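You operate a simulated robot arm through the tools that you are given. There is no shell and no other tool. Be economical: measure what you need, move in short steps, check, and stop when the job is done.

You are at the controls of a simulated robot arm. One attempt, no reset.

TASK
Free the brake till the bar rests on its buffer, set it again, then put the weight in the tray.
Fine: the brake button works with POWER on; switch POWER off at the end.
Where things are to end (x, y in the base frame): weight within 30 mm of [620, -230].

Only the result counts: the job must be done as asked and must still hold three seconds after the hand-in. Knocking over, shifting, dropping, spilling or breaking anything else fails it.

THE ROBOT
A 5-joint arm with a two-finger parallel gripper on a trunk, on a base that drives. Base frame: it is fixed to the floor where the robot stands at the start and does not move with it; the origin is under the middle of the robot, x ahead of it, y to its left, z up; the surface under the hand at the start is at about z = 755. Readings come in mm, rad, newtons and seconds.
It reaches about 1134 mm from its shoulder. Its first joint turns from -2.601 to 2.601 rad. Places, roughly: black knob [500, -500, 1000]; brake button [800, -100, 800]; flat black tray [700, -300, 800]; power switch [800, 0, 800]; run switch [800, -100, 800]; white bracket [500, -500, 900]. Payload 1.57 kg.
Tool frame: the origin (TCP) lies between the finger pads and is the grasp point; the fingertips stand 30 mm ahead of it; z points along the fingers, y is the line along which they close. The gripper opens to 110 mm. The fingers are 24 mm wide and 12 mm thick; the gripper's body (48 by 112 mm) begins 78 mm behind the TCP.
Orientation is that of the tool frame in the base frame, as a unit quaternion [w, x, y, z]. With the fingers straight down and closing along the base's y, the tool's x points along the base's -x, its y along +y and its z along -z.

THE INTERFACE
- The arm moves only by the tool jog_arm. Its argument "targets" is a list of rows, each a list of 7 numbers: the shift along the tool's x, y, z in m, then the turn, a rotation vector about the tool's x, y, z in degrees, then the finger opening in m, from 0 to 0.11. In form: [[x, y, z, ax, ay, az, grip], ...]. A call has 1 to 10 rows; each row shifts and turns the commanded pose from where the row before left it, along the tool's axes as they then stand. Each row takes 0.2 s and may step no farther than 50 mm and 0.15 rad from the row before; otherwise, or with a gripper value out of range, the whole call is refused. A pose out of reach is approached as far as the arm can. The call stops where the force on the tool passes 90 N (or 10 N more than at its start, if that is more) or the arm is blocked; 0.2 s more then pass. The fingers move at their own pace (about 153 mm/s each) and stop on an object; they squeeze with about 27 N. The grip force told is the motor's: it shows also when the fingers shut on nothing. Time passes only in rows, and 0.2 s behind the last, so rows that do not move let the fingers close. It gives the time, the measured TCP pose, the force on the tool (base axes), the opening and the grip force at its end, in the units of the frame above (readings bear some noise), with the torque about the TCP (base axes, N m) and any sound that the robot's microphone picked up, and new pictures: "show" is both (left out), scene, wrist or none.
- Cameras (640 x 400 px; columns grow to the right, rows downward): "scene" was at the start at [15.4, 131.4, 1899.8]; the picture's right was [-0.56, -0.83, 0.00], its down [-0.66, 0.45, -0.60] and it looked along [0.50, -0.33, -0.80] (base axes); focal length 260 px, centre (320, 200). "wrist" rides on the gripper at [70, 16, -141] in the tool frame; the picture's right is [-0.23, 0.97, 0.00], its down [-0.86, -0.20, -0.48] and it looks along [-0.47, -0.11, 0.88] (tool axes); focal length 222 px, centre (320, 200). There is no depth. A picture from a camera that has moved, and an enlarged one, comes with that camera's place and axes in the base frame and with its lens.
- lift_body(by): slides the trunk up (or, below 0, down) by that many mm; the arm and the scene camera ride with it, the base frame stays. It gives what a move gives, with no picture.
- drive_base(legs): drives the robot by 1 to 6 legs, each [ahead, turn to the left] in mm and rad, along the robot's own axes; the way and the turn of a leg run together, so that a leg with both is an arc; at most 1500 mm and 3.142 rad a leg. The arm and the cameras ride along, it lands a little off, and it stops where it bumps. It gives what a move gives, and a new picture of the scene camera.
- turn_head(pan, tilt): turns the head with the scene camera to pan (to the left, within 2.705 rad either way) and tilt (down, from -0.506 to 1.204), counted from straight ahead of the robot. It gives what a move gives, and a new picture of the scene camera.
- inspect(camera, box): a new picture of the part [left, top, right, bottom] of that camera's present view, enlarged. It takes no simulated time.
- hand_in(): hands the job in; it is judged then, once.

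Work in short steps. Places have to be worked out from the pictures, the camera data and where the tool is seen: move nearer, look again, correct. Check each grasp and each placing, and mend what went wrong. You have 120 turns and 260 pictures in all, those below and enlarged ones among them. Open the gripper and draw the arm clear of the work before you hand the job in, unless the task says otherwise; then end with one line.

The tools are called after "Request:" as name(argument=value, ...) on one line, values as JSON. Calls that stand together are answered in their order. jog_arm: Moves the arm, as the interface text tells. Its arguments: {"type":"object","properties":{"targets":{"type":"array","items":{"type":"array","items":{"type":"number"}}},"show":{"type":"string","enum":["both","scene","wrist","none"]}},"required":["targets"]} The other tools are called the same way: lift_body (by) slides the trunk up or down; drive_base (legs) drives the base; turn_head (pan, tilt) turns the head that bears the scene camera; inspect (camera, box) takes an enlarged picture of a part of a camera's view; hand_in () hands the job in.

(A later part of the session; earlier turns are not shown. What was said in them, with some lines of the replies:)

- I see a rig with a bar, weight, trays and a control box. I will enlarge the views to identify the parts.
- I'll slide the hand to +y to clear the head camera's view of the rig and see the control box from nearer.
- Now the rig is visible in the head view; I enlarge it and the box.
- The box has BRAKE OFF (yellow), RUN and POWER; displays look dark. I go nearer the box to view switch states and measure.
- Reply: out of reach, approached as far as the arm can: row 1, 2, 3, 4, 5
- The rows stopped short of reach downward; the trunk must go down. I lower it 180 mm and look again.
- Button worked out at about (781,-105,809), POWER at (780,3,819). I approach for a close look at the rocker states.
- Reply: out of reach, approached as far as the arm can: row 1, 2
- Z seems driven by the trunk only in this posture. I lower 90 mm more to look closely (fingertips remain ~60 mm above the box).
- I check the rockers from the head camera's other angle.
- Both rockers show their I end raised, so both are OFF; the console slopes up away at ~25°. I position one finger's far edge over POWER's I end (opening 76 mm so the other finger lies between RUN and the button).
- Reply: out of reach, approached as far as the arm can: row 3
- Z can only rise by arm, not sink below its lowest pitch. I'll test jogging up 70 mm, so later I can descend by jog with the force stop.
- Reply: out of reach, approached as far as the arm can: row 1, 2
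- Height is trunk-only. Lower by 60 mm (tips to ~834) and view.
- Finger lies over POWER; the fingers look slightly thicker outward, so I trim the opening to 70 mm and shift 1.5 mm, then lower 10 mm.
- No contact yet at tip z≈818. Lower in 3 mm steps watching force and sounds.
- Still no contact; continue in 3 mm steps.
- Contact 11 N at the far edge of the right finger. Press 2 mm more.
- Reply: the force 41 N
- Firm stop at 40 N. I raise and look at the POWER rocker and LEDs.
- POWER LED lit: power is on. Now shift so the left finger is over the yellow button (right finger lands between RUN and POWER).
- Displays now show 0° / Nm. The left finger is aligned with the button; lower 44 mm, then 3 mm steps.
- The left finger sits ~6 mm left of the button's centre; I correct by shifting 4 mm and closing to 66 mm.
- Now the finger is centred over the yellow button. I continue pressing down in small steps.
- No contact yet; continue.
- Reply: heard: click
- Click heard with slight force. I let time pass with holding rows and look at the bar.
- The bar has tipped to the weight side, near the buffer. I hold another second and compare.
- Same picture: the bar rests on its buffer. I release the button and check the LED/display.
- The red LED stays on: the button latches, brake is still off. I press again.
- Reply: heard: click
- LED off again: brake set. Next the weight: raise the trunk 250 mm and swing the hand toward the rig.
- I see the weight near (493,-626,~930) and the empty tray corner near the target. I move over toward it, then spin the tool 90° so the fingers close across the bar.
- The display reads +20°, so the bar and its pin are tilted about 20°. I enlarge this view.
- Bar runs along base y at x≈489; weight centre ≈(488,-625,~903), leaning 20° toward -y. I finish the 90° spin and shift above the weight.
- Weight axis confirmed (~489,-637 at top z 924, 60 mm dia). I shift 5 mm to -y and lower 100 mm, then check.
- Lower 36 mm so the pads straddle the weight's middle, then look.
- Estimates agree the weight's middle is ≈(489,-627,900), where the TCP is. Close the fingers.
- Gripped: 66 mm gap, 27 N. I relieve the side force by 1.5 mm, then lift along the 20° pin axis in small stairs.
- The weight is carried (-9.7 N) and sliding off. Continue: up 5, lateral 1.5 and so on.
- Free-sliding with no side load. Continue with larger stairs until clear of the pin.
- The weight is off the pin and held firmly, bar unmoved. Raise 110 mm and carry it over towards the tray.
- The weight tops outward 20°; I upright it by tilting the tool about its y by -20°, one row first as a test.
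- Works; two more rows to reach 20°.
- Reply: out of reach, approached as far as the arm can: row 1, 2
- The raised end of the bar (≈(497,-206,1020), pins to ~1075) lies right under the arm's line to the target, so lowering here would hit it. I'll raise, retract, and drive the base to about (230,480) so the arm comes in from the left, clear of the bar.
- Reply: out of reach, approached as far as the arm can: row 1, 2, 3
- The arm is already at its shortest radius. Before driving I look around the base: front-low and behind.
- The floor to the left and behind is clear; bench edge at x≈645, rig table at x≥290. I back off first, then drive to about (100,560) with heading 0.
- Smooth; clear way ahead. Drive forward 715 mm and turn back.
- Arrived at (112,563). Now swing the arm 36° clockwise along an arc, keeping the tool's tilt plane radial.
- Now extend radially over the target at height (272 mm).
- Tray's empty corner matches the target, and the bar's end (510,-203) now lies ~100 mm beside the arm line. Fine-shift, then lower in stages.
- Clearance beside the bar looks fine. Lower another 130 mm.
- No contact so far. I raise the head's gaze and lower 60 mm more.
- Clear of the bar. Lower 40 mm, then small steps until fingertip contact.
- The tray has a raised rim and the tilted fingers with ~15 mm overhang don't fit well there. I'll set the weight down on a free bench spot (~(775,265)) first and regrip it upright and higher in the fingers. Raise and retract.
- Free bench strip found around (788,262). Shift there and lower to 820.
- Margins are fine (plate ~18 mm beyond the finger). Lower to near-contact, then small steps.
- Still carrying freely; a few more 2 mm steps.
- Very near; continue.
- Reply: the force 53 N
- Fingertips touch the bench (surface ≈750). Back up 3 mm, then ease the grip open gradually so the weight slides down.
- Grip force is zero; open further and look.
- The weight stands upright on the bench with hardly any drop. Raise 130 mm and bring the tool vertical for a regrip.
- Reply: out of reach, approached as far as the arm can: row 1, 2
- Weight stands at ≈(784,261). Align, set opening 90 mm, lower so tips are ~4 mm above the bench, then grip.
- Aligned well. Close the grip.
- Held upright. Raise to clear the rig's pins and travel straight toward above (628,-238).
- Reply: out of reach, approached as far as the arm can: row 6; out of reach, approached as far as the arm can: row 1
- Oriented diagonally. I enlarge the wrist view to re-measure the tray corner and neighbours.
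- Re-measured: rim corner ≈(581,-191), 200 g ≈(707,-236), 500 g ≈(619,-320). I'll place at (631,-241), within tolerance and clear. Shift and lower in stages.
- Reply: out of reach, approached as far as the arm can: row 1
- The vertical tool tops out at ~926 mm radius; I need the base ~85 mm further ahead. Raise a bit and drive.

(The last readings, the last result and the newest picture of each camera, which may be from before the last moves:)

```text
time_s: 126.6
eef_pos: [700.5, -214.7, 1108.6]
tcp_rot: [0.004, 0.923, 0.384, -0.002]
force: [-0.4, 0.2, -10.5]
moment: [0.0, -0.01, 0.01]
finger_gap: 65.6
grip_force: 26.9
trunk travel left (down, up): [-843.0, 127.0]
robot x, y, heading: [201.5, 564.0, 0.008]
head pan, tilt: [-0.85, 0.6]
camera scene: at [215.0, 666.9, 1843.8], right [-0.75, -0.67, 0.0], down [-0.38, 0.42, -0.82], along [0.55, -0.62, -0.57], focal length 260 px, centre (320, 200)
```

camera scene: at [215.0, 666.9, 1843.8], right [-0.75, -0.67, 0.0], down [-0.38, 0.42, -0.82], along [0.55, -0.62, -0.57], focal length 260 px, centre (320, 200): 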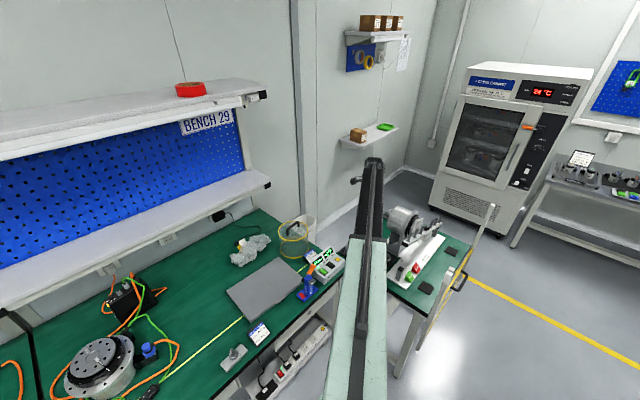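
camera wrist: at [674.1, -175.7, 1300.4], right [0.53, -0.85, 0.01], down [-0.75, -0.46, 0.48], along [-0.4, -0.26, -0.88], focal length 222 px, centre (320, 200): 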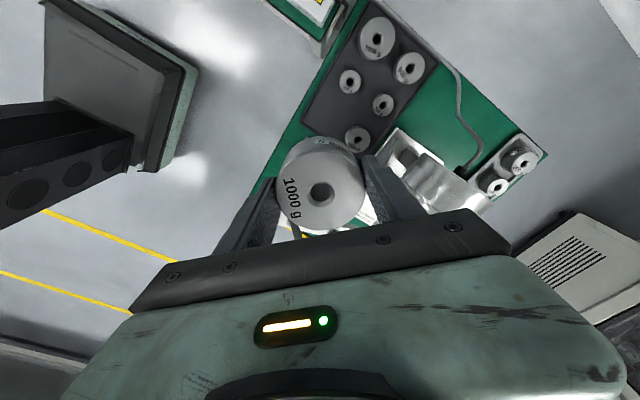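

Now shift to (631,-241) and lower in stages.

Request:
jog_arm(targets=[[-0.0338, -0.0154, 0, 0, 0, 0, 0.04], [-0.0338, -0.0154, 0, 0, 0, 0, 0.04], [0, 0, 0, 0, 0, 0, 0.04]], show="none")

Request:
lift_body(by=-150)

Request:
inspect(camera="scene", box=[310, 110, 470, 210])

Request:
inspect(camera="wrist", box=[160, 0, 560, 250])

```text
time_s: 127.4
eef_pos: [628.8, -240.4, 1109.7]
tcp_rot: [0.004, 0.923, 0.385, -0.001]
force: [-0.2, 0.3, -9.9]
moment: [0.03, -0.03, -0.04]
finger_gap: 66.0
grip_force: 27.0
trunk travel left (down, up): [-843.0, 127.0]
robot x, y, heading: [200.0, 569.1, 0.005]
head pan, tilt: [-0.85, 0.6]
```

```text
time_s: 129.1
eef_pos: [629.6, -240.3, 958.8]
tcp_rot: [0.004, 0.923, 0.384, -0.001]
force: [-0.1, -0.3, -9.9]
moment: [0.03, 0.0, 0.02]
finger_gap: 65.6
grip_force: 27.4
trunk travel left (down, up): [-693.0, 277.0]
robot x, y, heading: [199.5, 566.3, 0.004]
head pan, tilt: [-0.85, 0.6]
```

```text
4.00 times, centred on (390, 160) of scene
camera zoom: at [213.0, 667.3, 1693.9], right [-0.75, -0.67, 0.0], down [-0.38, 0.42, -0.82], along [0.55, -0.62, -0.57], focal length 1040 px, centre (40, 360)
```

zoom: 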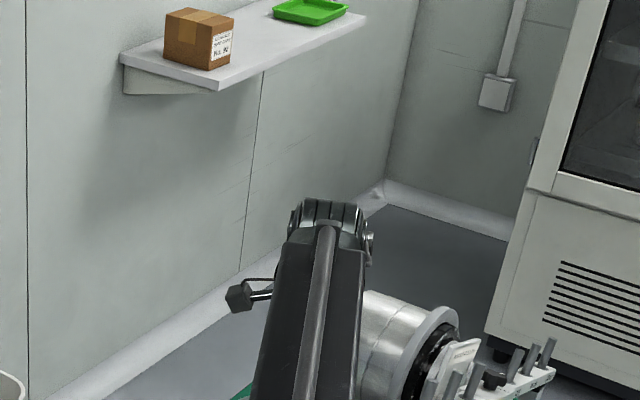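

```text
1.60 times, centred on (360, 125) of wrist
camera zoom: at [689.9, -200.6, 1100.6], right [0.53, -0.85, 0.01], down [-0.74, -0.46, 0.48], along [-0.4, -0.26, -0.88], focal length 355 px, centre (256, 320)
```

zoom: 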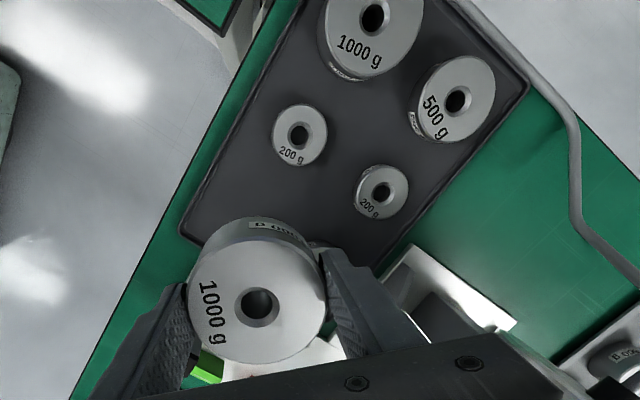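

Good; lower 100 mm.

Request:
lift_body(by=-100)

Request:
inspect(camera="scene", box=[310, 110, 470, 210])

Request:
inspect(camera="wrist", box=[160, 0, 560, 250])

```text
time_s: 130.4
eef_pos: [630.3, -239.4, 859.5]
tcp_rot: [0.004, 0.923, 0.384, -0.001]
force: [-0.5, 0.0, -9.2]
moment: [0.04, -0.02, 0.02]
finger_gap: 65.7
grip_force: 27.2
trunk travel left (down, up): [-593.0, 377.0]
robot x, y, heading: [201.5, 563.7, 0.01]
head pan, tilt: [-0.85, 0.6]
```

```text
4.00 times, centred on (390, 160) of scene
camera zoom: at [212.9, 667.3, 1593.8], right [-0.75, -0.67, 0.0], down [-0.38, 0.42, -0.82], along [0.55, -0.62, -0.57], focal length 1040 px, centre (40, 360)
```

zoom: 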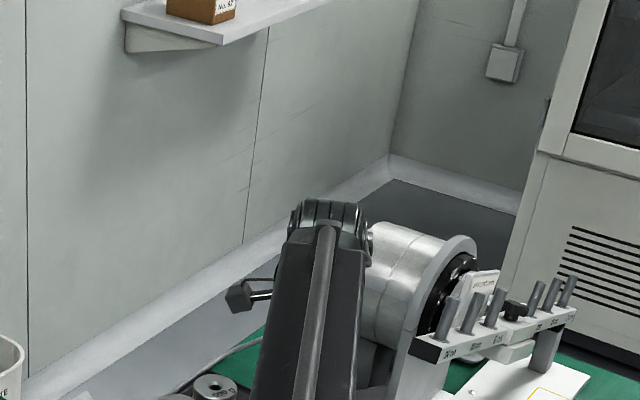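

```text
1.60 times, centred on (360, 125) of wrist
camera zoom: at [689.9, -200.6, 1000.6], right [0.53, -0.85, 0.01], down [-0.74, -0.46, 0.48], along [-0.4, -0.26, -0.88], focal length 355 px, centre (256, 320)
```

zoom: 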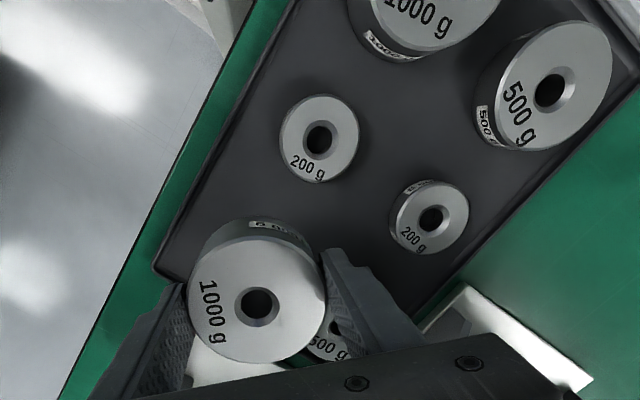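

Clear. Lower 55 mm, then check and step down.

Request:
lift_body(by=-55)

Request:
lift_body(by=-4)

Request:
inspect(camera="wrist", box=[160, 0, 560, 250])

```text
time_s: 131.4
eef_pos: [629.1, -239.7, 804.4]
tcp_rot: [0.004, 0.923, 0.385, -0.002]
force: [1.0, -0.1, -10.4]
moment: [0.01, -0.04, 0.0]
finger_gap: 65.7
grip_force: 27.0
trunk travel left (down, up): [-538.0, 432.0]
robot x, y, heading: [200.4, 563.3, 0.006]
head pan, tilt: [-0.85, 0.6]
```

```text
time_s: 131.9
eef_pos: [630.0, -240.3, 799.6]
tcp_rot: [0.004, 0.923, 0.385, -0.001]
force: [0.3, -0.7, -9.8]
moment: [0.01, -0.04, -0.01]
finger_gap: 65.5
grip_force: 27.2
trunk travel left (down, up): [-534.0, 436.0]
robot x, y, heading: [204.7, 564.6, 0.009]
head pan, tilt: [-0.85, 0.6]
```

```text
1.60 times, centred on (360, 125) of wrist
camera zoom: at [689.9, -200.5, 941.5], right [0.53, -0.85, 0.01], down [-0.74, -0.46, 0.48], along [-0.4, -0.26, -0.88], focal length 355 px, centre (256, 320)
```

zoom: 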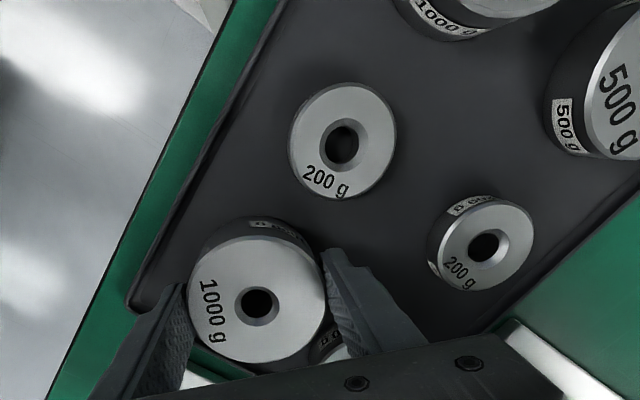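

Inside the rim. Step down gently.

Request:
lift_body(by=-3)

Request:
lift_body(by=-2)

Request:
lift_body(by=-2)

```text
time_s: 132.4
eef_pos: [630.4, -240.3, 799.9]
tcp_rot: [0.005, 0.923, 0.385, -0.001]
force: [3.7, -8.5, 17.1]
moment: [0.25, 0.29, 0.11]
finger_gap: 65.6
grip_force: 26.9
trunk travel left (down, up): [-531.0, 439.0]
robot x, y, heading: [199.4, 565.4, 0.012]
head pan, tilt: [-0.85, 0.6]
```

```text
time_s: 133.0
eef_pos: [628.5, -237.7, 797.0]
tcp_rot: [0.005, 0.923, 0.385, -0.001]
force: [1.9, -3.6, 10.6]
moment: [0.31, 0.32, 0.08]
finger_gap: 65.8
grip_force: 27.2
trunk travel left (down, up): [-529.0, 441.0]
robot x, y, heading: [201.8, 562.0, 0.007]
head pan, tilt: [-0.85, 0.6]
```

```text
time_s: 133.5
eef_pos: [628.2, -238.9, 796.1]
tcp_rot: [0.006, 0.923, 0.384, -0.001]
force: [2.2, -3.1, 16.3]
moment: [0.41, 0.44, 0.08]
finger_gap: 65.6
grip_force: 27.3
trunk travel left (down, up): [-527.0, 443.0]
robot x, y, heading: [201.9, 564.5, 0.008]
head pan, tilt: [-0.85, 0.6]
```

Contact toward the NW side. I check whether it's the weight or a finger on the rim.

Request:
inspect(camera="wrist", box=[200, 90, 440, 240])

Request:
inspect(camera="scene", box=[340, 170, 440, 235])

```text
2.67 times, centred on (320, 165) of wrist
camera zoom: at [689.2, -199.1, 936.2], right [0.53, -0.85, 0.01], down [-0.75, -0.46, 0.48], along [-0.4, -0.26, -0.88], focal length 592 px, centre (320, 293)
```

zoom: 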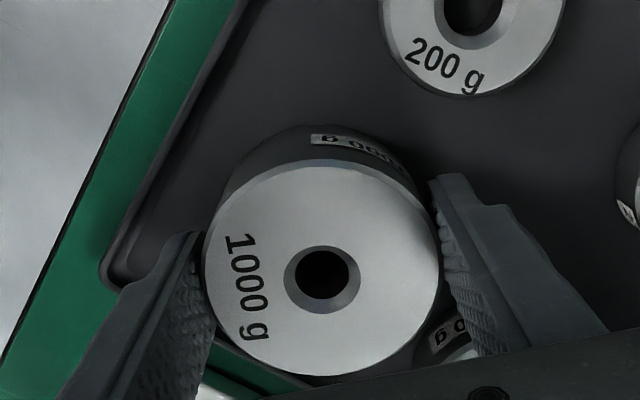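

```text
6.15 times, centred on (390, 202) of scene
camera zoom: at [211.8, 669.7, 1527.7], right [-0.75, -0.67, 0.0], down [-0.38, 0.42, -0.83], along [0.55, -0.62, -0.56], focal length 1601 px, centre (-111, 185)
```

zoom: 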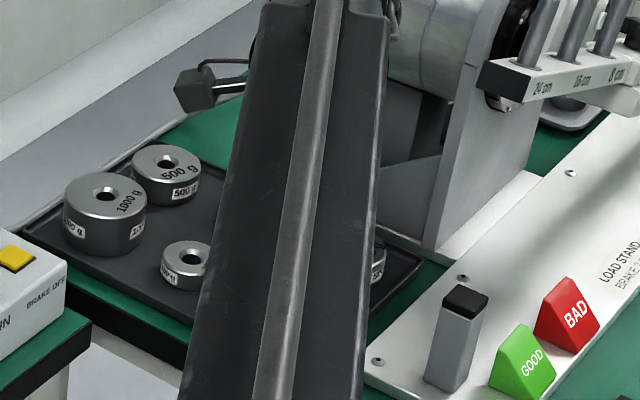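

The weight's bottom is on the tray floor (it slipped slightly up in the grip). Relieve 2 mm, then open just a little.

Request:
lift_body(by=2)

Request:
jog_arm(targets=[[0, 0, 0, 0, 0, 0, 0.0655], [0, 0, 0, 0, 0, 0, 0.067], [0, 0, 0, 0, 0, 0, 0.07], [0, 0, 0, 0, 0, 0, 0.07]], show="none")

Request:
inspect(camera="wrist", box=[200, 90, 440, 240])

```text
time_s: 134.0
eef_pos: [628.9, -239.6, 794.8]
tcp_rot: [0.005, 0.923, 0.384, -0.001]
force: [-0.6, 1.5, -6.5]
moment: [0.13, 0.08, -0.02]
finger_gap: 65.7
grip_force: 27.2
trunk travel left (down, up): [-529.0, 441.0]
robot x, y, heading: [199.7, 566.9, 0.004]
head pan, tilt: [-0.85, 0.6]
```

```text
time_s: 135.0
eef_pos: [629.6, -239.0, 796.0]
tcp_rot: [0.005, 0.923, 0.384, -0.001]
force: [-0.3, -0.3, -0.1]
moment: [-0.03, -0.01, -0.03]
finger_gap: 69.6
grip_force: 0.1
trunk travel left (down, up): [-529.0, 441.0]
robot x, y, heading: [201.9, 563.1, 0.002]
head pan, tilt: [-0.85, 0.6]
```

```text
2.67 times, centred on (320, 165) of wrist
camera zoom: at [689.5, -199.9, 937.3], right [0.53, -0.85, 0.01], down [-0.75, -0.46, 0.48], along [-0.4, -0.26, -0.88], focal length 592 px, centre (320, 293)
```

zoom: 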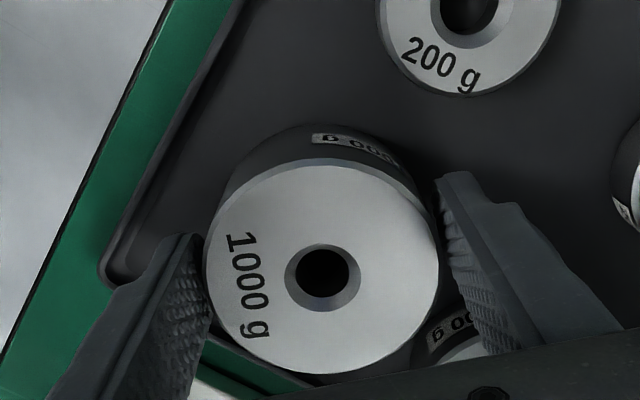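

Weight stands free in the tray. Withdraw upward.

Request:
lift_body(by=15)

Request:
lift_body(by=120)

Request:
inspect(camera="wrist", box=[160, 0, 480, 230])

```text
time_s: 135.6
eef_pos: [629.6, -238.8, 811.6]
tcp_rot: [0.006, 0.923, 0.384, 0.0]
force: [-0.5, 0.1, -0.1]
moment: [0.04, 0.01, -0.04]
finger_gap: 69.9
grip_force: 0.1
trunk travel left (down, up): [-544.0, 426.0]
robot x, y, heading: [199.4, 564.3, 0.006]
head pan, tilt: [-0.85, 0.6]
```

```text
time_s: 137.1
eef_pos: [628.6, -238.4, 931.4]
tcp_rot: [0.005, 0.923, 0.384, -0.001]
force: [-0.5, 0.2, -0.3]
moment: [0.01, -0.01, -0.02]
finger_gap: 70.1
grip_force: 0.1
trunk travel left (down, up): [-664.0, 306.0]
robot x, y, heading: [196.5, 562.4, 0.008]
head pan, tilt: [-0.85, 0.6]
```

```text
1.74 times, centred on (320, 115) of wrist
camera zoom: at [689.6, -200.0, 1072.2], right [0.53, -0.85, 0.01], down [-0.75, -0.46, 0.48], along [-0.4, -0.26, -0.88], focal length 386 px, centre (320, 348)
```

zoom: 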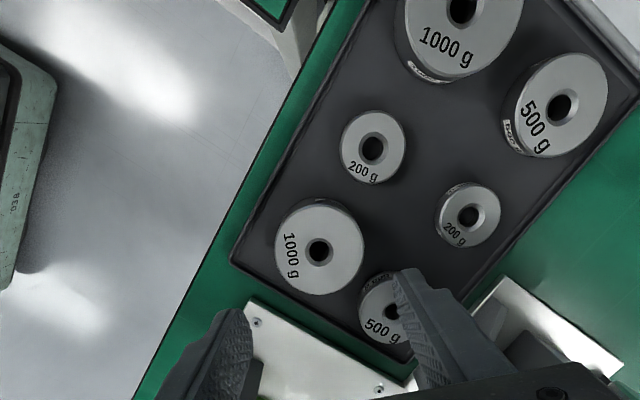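

The weight stands flat in the tray at ≈(632,-238). Now to POWER: raise a bit, move over the box and spin back to the earlier orientation.

Request:
lift_body(by=60)

Request:
jog_arm(targets=[[0.0415, -0.0048, 0, 0, 0, 0, 0.07], [0.0415, -0.0048, 0, 0, 0, 0, 0.07], [0.0415, -0.0048, 0, 0, 0, 0, 0.07], [0.0415, -0.0048, 0, 0, 0, 0, 0.07], [0.0415, -0.0048, 0, 0, 0, 0, 0.07], [0.0415, -0.0048, 0, 0, 0, 0, 0.07], [0, 0, 0, 0, 0, -8.5, 0.07], [0, 0, 0, 0, 0, -8.5, 0.07], [0, 0, 0, 0, 0, -8.5, 0.07], [0, 0, 0, 0, 0, -8.5, 0.07]], show="none")

Request:
jog_arm(targets=[[0, 0, 0, 0, 0, -8.5, 0.07], [0, 0, 0, 0, 0, -8.5, 0.07], [0, 0, 0, 0, 0, -8.5, 0.07], [0, 0, 0, 0, 0, -8.5, 0.07], [0, 0, 0, 0, 0, -8.5, 0.07], [0, 0, 0, 0, 0, -8.5, 0.07], [0, 0, 0, 0, 0, -8.5, 0.07], [0, 0, 0, 0, 0, -8.5, 0.07], [0, 0, 0, 0, 0, -8.5, 0.07], [0, 0, 0, 0, 0, -8.5, 0.07]], show="none")

Request:
jog_arm(targets=[[0, 0, 0, 0, 0, -8.5, 0.07], [0, 0, 0, 0, 0, -7.5, 0.07], [0, 0, 0, 0, 0, 0, 0.07]])

```text
time_s: 138.1
eef_pos: [629.7, -238.3, 992.0]
tcp_rot: [0.005, 0.923, 0.384, 0.0]
force: [0.2, -0.3, 0.1]
moment: [0.02, 0.0, 0.01]
finger_gap: 70.1
grip_force: 0.1
trunk travel left (down, up): [-724.0, 246.0]
robot x, y, heading: [201.7, 568.9, 0.009]
head pan, tilt: [-0.85, 0.6]
```

```text
time_s: 140.3
eef_pos: [784.3, -42.5, 991.0]
tcp_rot: [0.004, 0.77, 0.639, -0.002]
force: [0.1, 0.9, 0.5]
moment: [0.01, 0.0, 0.04]
finger_gap: 70.0
grip_force: 0.0
trunk travel left (down, up): [-724.0, 246.0]
robot x, y, heading: [200.1, 566.1, 0.012]
head pan, tilt: [-0.85, 0.6]
```

```text
time_s: 142.5
eef_pos: [783.4, -42.7, 991.3]
tcp_rot: [0.002, 0.135, 0.991, -0.005]
force: [0.3, 0.2, 0.0]
moment: [-0.02, 0.0, 0.02]
finger_gap: 70.1
grip_force: 0.0
trunk travel left (down, up): [-724.0, 246.0]
robot x, y, heading: [200.3, 564.8, 0.003]
head pan, tilt: [-0.85, 0.6]
```

```text
time_s: 143.3
eef_pos: [784.1, -44.1, 990.9]
tcp_rot: [0.002, -0.003, 1.0, -0.005]
force: [0.7, 0.1, -0.4]
moment: [0.02, 0.01, 0.02]
finger_gap: 69.9
grip_force: 0.0
trunk travel left (down, up): [-724.0, 246.0]
robot x, y, heading: [198.6, 565.0, 0.009]
head pan, tilt: [-0.85, 0.6]
camera scene: at [212.4, 668.4, 1724.8], right [-0.75, -0.67, 0.0], down [-0.38, 0.42, -0.83], along [0.55, -0.62, -0.56], focal length 260 px, centre (320, 200)
camera wrist: at [713.9, -25.1, 1132.2], right [0.22, 0.97, -0.01], down [0.85, -0.19, 0.48], along [0.47, -0.11, -0.88], focal length 222 px, centre (320, 200)
```

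scene: 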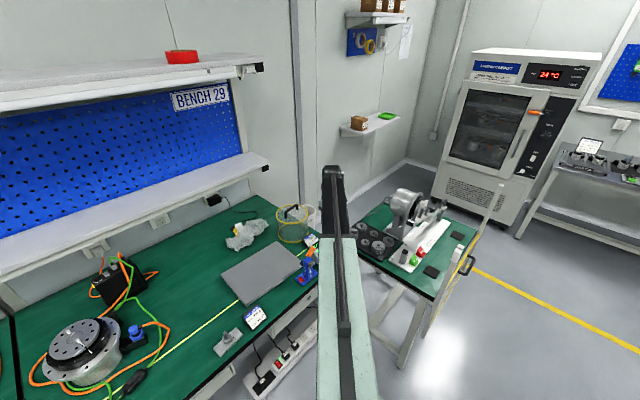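
wrist: 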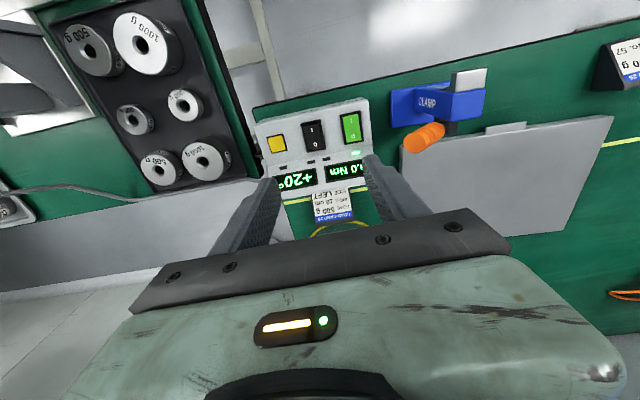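

Display still +20°. Shift y +2.5 mm, lower 110 mm and check finger alignment.

Request:
jog_arm(targets=[[0, 0.0025, 0, 0, 0, 0, 0.07]], show="none")

Request:
lift_body(by=-110)

Request:
inspect(camera="wrist", box=[240, 60, 440, 185])

```text
time_s: 143.7
eef_pos: [784.4, -39.8, 990.8]
tcp_rot: [0.001, -0.002, 1.0, -0.005]
force: [0.4, 0.7, 0.8]
moment: [-0.02, -0.01, 0.02]
finger_gap: 70.0
grip_force: 0.1
trunk travel left (down, up): [-724.0, 246.0]
robot x, y, heading: [201.8, 563.0, 0.007]
head pan, tilt: [-0.85, 0.6]
```

```text
time_s: 145.2
eef_pos: [783.1, -40.2, 880.7]
tcp_rot: [0.001, -0.002, 1.0, -0.004]
force: [-0.5, 0.1, 0.5]
moment: [-0.04, -0.04, 0.0]
finger_gap: 69.9
grip_force: 0.0
trunk travel left (down, up): [-614.0, 356.0]
robot x, y, heading: [201.3, 566.4, 0.006]
head pan, tilt: [-0.85, 0.6]
```

```text
3.20 times, centred on (340, 122) of wrist
camera zoom: at [713.8, -22.6, 1022.2], right [0.22, 0.97, -0.01], down [0.85, -0.19, 0.48], along [0.47, -0.12, -0.88], focal length 711 px, centre (256, 448)
```

zoom: 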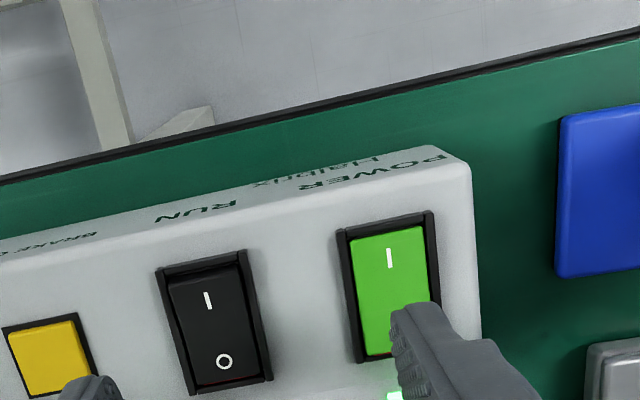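

Alignment good: finger's far edge at x≈795 on the O end. Lower gently.

Request:
lift_body(by=-22)

Request:
lift_body(by=-3)

Request:
lift_body(by=-3)

Request:
inspect(camera="wrist", box=[240, 80, 440, 205])

```text
time_s: 145.8
eef_pos: [783.1, -39.6, 859.6]
tcp_rot: [0.001, -0.003, 1.0, -0.004]
force: [-0.4, -1.0, 0.7]
moment: [0.01, 0.0, 0.0]
finger_gap: 70.2
grip_force: 0.1
trunk travel left (down, up): [-592.0, 378.0]
robot x, y, heading: [204.1, 562.4, 0.003]
head pan, tilt: [-0.85, 0.6]
```

```text
time_s: 146.4
eef_pos: [784.3, -40.6, 856.0]
tcp_rot: [0.001, -0.001, 1.0, -0.005]
force: [-0.8, -0.2, 0.9]
moment: [0.01, 0.01, 0.01]
finger_gap: 70.0
grip_force: 0.1
trunk travel left (down, up): [-589.0, 381.0]
robot x, y, heading: [200.3, 565.5, 0.011]
head pan, tilt: [-0.85, 0.6]
```

```text
time_s: 146.9
eef_pos: [783.8, -40.0, 853.0]
tcp_rot: [0.001, -0.001, 1.0, -0.004]
force: [-0.7, -0.3, 0.0]
moment: [-0.02, 0.02, 0.02]
finger_gap: 69.9
grip_force: 0.0
trunk travel left (down, up): [-586.0, 384.0]
robot x, y, heading: [199.0, 564.2, 0.005]
head pan, tilt: [-0.85, 0.6]
```

```text
3.20 times, centred on (340, 142) of wrist
camera zoom: at [713.9, -22.6, 994.2], right [0.22, 0.97, -0.01], down [0.85, -0.19, 0.48], along [0.47, -0.12, -0.88], focal length 711 px, centre (256, 384)
```

zoom: 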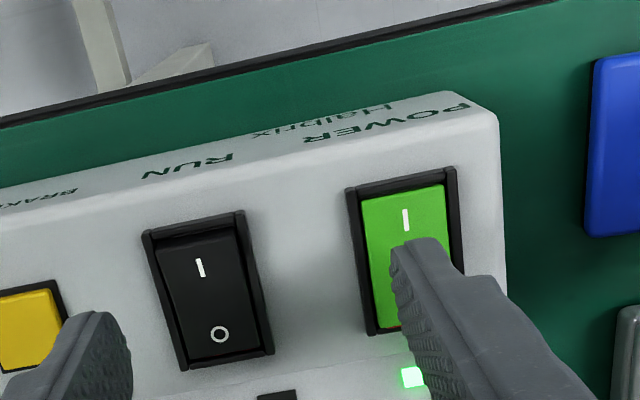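

Continue down.

Request:
lift_body(by=-3)

Request:
lift_body(by=-3)

Request:
lift_body(by=-3)

```text
time_s: 147.4
eef_pos: [783.5, -38.8, 849.8]
tcp_rot: [0.0, -0.002, 1.0, -0.004]
force: [-0.1, -0.7, 1.2]
moment: [-0.01, -0.01, 0.01]
finger_gap: 70.2
grip_force: 0.1
trunk travel left (down, up): [-583.0, 387.0]
robot x, y, heading: [197.8, 568.3, 0.006]
head pan, tilt: [-0.85, 0.6]
```

```text
time_s: 147.9
eef_pos: [782.8, -39.5, 846.6]
tcp_rot: [0.001, -0.001, 1.0, -0.004]
force: [-0.3, -0.4, -0.3]
moment: [0.0, 0.0, -0.01]
finger_gap: 70.0
grip_force: 0.0
trunk travel left (down, up): [-580.0, 390.0]
robot x, y, heading: [203.1, 562.9, 0.007]
head pan, tilt: [-0.85, 0.6]
```

```text
time_s: 148.4
eef_pos: [784.4, -39.7, 845.1]
tcp_rot: [0.0, -0.002, 1.0, -0.004]
force: [0.2, 0.3, -0.2]
moment: [0.02, 0.01, 0.01]
finger_gap: 70.0
grip_force: 0.0
trunk travel left (down, up): [-577.0, 393.0]
robot x, y, heading: [199.4, 566.6, 0.004]
head pan, tilt: [-0.85, 0.6]
```

Tip at ~815; two more small steps.

Request:
lift_body(by=-2)

Request:
lift_body(by=-2)

Request:
inspect(camera="wrist", box=[240, 80, 440, 205])

```text
time_s: 149.0
eef_pos: [784.2, -40.3, 842.2]
tcp_rot: [0.001, -0.001, 1.0, -0.005]
force: [0.0, -0.8, 0.1]
moment: [-0.01, 0.02, -0.01]
finger_gap: 70.2
grip_force: 0.1
trunk travel left (down, up): [-575.0, 395.0]
robot x, y, heading: [197.4, 567.2, 0.004]
head pan, tilt: [-0.85, 0.6]
```

```text
time_s: 149.5
eef_pos: [784.2, -39.1, 840.1]
tcp_rot: [0.0, -0.002, 1.0, -0.004]
force: [0.8, 0.2, 0.9]
moment: [0.01, -0.06, -0.01]
finger_gap: 70.1
grip_force: 0.2
trunk travel left (down, up): [-573.0, 397.0]
robot x, y, heading: [201.2, 564.0, 0.009]
head pan, tilt: [-0.85, 0.6]
```

```text
3.20 times, centred on (340, 142) of wrist
camera zoom: at [713.9, -22.5, 981.2], right [0.22, 0.97, -0.01], down [0.85, -0.19, 0.48], along [0.47, -0.12, -0.88], focal length 711 px, centre (256, 384)
```

zoom: 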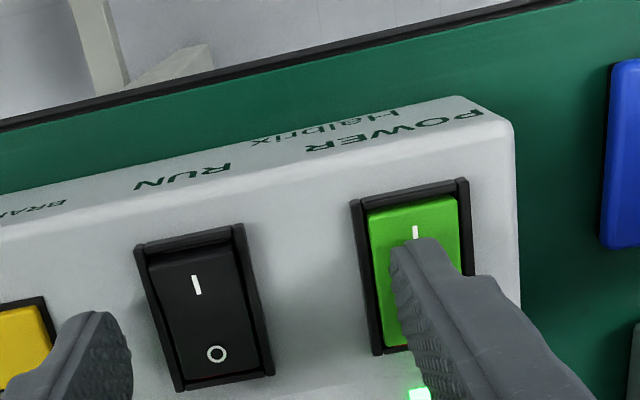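

Almost there; the rocker seems to be moving. Two more millimetres at a time.

Request:
lift_body(by=-2)

Request:
lift_body(by=-2)

Request:
inspect(camera="wrist", box=[240, 80, 440, 205])

```text
time_s: 150.0
eef_pos: [783.9, -38.2, 840.6]
tcp_rot: [0.004, -0.001, 1.0, -0.005]
force: [7.4, -2.3, 27.3]
moment: [1.07, -0.29, -0.31]
finger_gap: 67.8
grip_force: 0.1
trunk travel left (down, up): [-571.0, 399.0]
robot x, y, heading: [197.3, 566.7, 0.004]
head pan, tilt: [-0.85, 0.6]
```

```text
time_s: 150.5
eef_pos: [784.0, -36.4, 839.3]
tcp_rot: [0.003, -0.002, 1.0, -0.006]
force: [20.7, -4.9, 63.4]
moment: [2.29, -0.77, -0.88]
finger_gap: 65.3
grip_force: 0.0
trunk travel left (down, up): [-569.0, 401.0]
robot x, y, heading: [200.5, 565.8, 0.008]
head pan, tilt: [-0.85, 0.6]
```

```text
3.20 times, centred on (340, 142) of wrist
camera zoom: at [713.0, -19.7, 980.6], right [0.22, 0.97, -0.01], down [0.85, -0.19, 0.49], along [0.47, -0.12, -0.87], focal length 711 px, centre (256, 384)
```

zoom: 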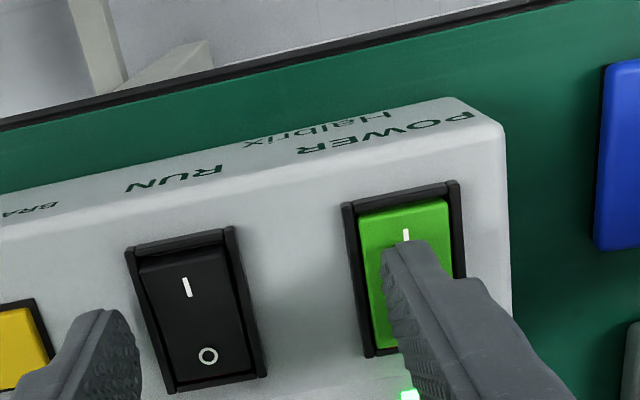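

63 N and LED still lit: I'm on the bezel. Back off and look.

Request:
lift_body(by=45)

Request:
inspect(camera="wrist", box=[280, 90, 420, 178])

```text
time_s: 151.4
eef_pos: [784.6, -40.0, 880.8]
tcp_rot: [0.001, -0.002, 1.0, -0.004]
force: [0.5, -0.1, 0.2]
moment: [-0.02, 0.0, 0.0]
finger_gap: 70.0
grip_force: 0.1
trunk travel left (down, up): [-614.0, 356.0]
robot x, y, heading: [199.6, 565.8, 0.008]
head pan, tilt: [-0.85, 0.6]
```

```text
4.55 times, centred on (350, 134) of wrist
camera zoom: at [713.8, -22.6, 1022.1], right [0.22, 0.97, -0.01], down [0.85, -0.19, 0.48], along [0.47, -0.12, -0.88], focal length 1010 px, centre (184, 500)
```

zoom: 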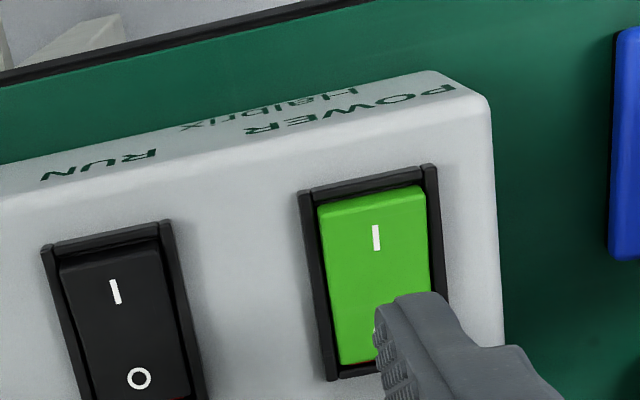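

The I end is now raised, so it may have flipped; check the LED and displays.

Request:
inspect(camera="wrist", box=[240, 110, 440, 235])

Request:
inspect(camera="scene", box=[260, 170, 400, 258])

```text
3.20 times, centred on (340, 172) of wrist
camera zoom: at [713.8, -22.6, 1022.1], right [0.22, 0.97, -0.01], down [0.85, -0.19, 0.48], along [0.47, -0.12, -0.88], focal length 711 px, centre (256, 288)
```

zoom: 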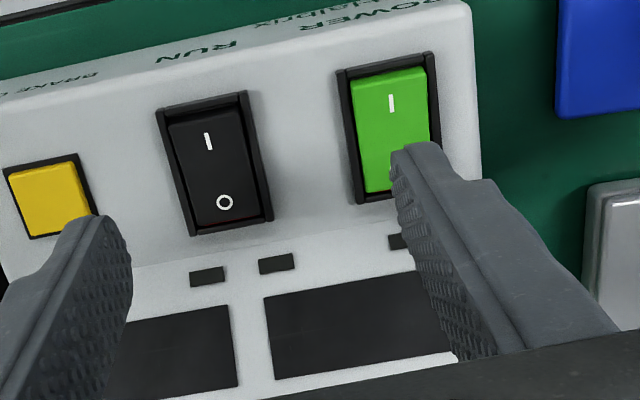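

```text
4.55 times, centred on (330, 214) of scene
camera zoom: at [212.5, 668.4, 1614.7], right [-0.75, -0.67, 0.0], down [-0.38, 0.42, -0.83], along [0.55, -0.62, -0.56], focal length 1182 px, centre (274, 136)
```

zoom: 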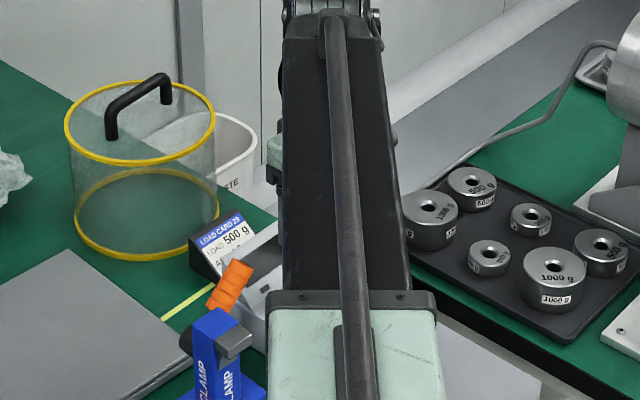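

LED and displays are dark: POWER is off, RUN off, the weight stands in the tray. Raise, open the gripper, draw the arm clear and make a final check.

Request:
lift_body(by=200)

Request:
jog_arm(targets=[[0.035, 0.03, 0, 0, 0, 0, 0.11], [0.035, 0.03, 0, 0, 0, 0, 0.11], [0.035, 0.03, 0, 0, 0, 0, 0.11], [0, 0.04, 0, 0, 0, 0, 0.11], [0, 0.04, 0, 0, 0, 0, 0.11], [0, 0, 0, 0, 0, 0, 0.11]])

Request:
inspect(camera="scene", box=[280, 180, 480, 305])

Request:
inspect(camera="wrist", box=[40, 50, 400, 250])

```text
time_s: 153.6
eef_pos: [783.7, -40.5, 1080.9]
tcp_rot: [0.001, -0.002, 1.0, -0.005]
force: [-0.2, -0.5, 0.0]
moment: [-0.02, -0.02, -0.02]
finger_gap: 70.0
grip_force: 0.1
trunk travel left (down, up): [-814.0, 156.0]
robot x, y, heading: [195.6, 563.9, 0.005]
head pan, tilt: [-0.85, 0.6]
```

```text
time_s: 155.0
eef_pos: [678.2, 130.3, 1081.2]
tcp_rot: [0.001, -0.002, 1.0, -0.004]
force: [-0.1, 1.0, 0.0]
moment: [0.01, 0.01, 0.01]
finger_gap: 110.0
grip_force: 0.1
trunk travel left (down, up): [-814.0, 156.0]
robot x, y, heading: [199.4, 564.2, 0.008]
head pan, tilt: [-0.85, 0.6]
camera scene: at [212.3, 668.6, 1814.8], right [-0.75, -0.67, 0.0], down [-0.38, 0.42, -0.83], along [0.55, -0.62, -0.56], focal length 260 px, centre (320, 200)
camera wrist: at [607.9, 147.2, 1222.3], right [0.22, 0.97, -0.01], down [0.85, -0.19, 0.48], along [0.47, -0.12, -0.88], focal length 222 px, centre (320, 200)
```

scene: 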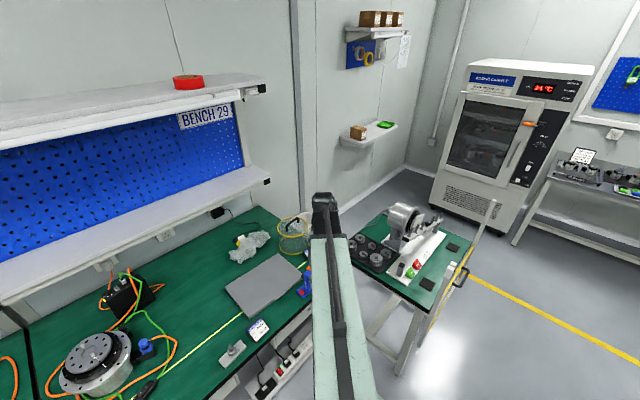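
wrist: 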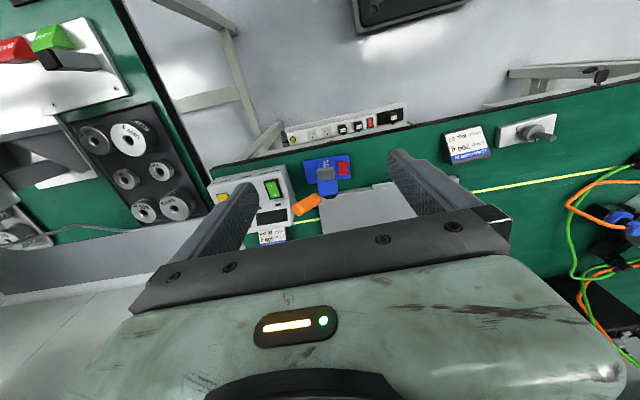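

```text
3.20 times, centred on (380, 242) of scene
camera zoom: at [212.3, 668.6, 1814.8], right [-0.75, -0.67, 0.0], down [-0.38, 0.42, -0.83], along [0.55, -0.62, -0.56], focal length 832 px, centre (128, 64)
```

zoom: 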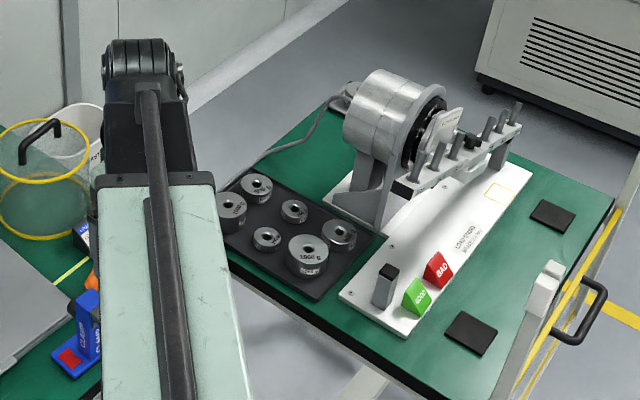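

```text
1.78 times, centred on (220, 150) of wrist
camera zoom: at [607.9, 147.2, 1222.3], right [0.22, 0.97, -0.01], down [0.85, -0.19, 0.48], along [0.47, -0.12, -0.88], focal length 395 px, centre (498, 289)
```

zoom: 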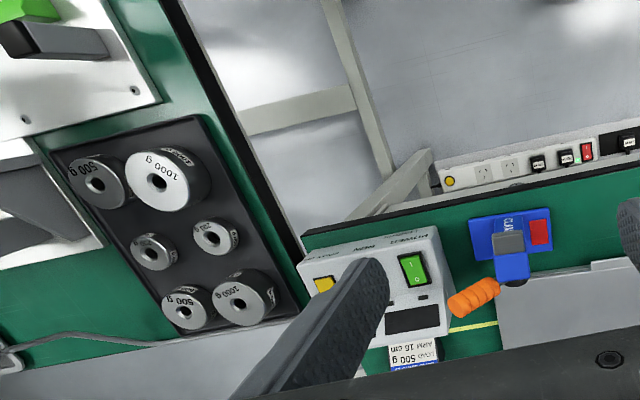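

The bar still rests on its buffer, the weight is in the tray, POWER is off, and the arm is clear with the gripper open. Handing in.

Request:
hand_in()

```text
The job is handed in.
```

The job is handed in: the brake was freed until the bar rested on its buffer and then set again. The 1000 g weight stands in the tray at about [632, -238], roughly 14 mm from the target, and POWER is off.
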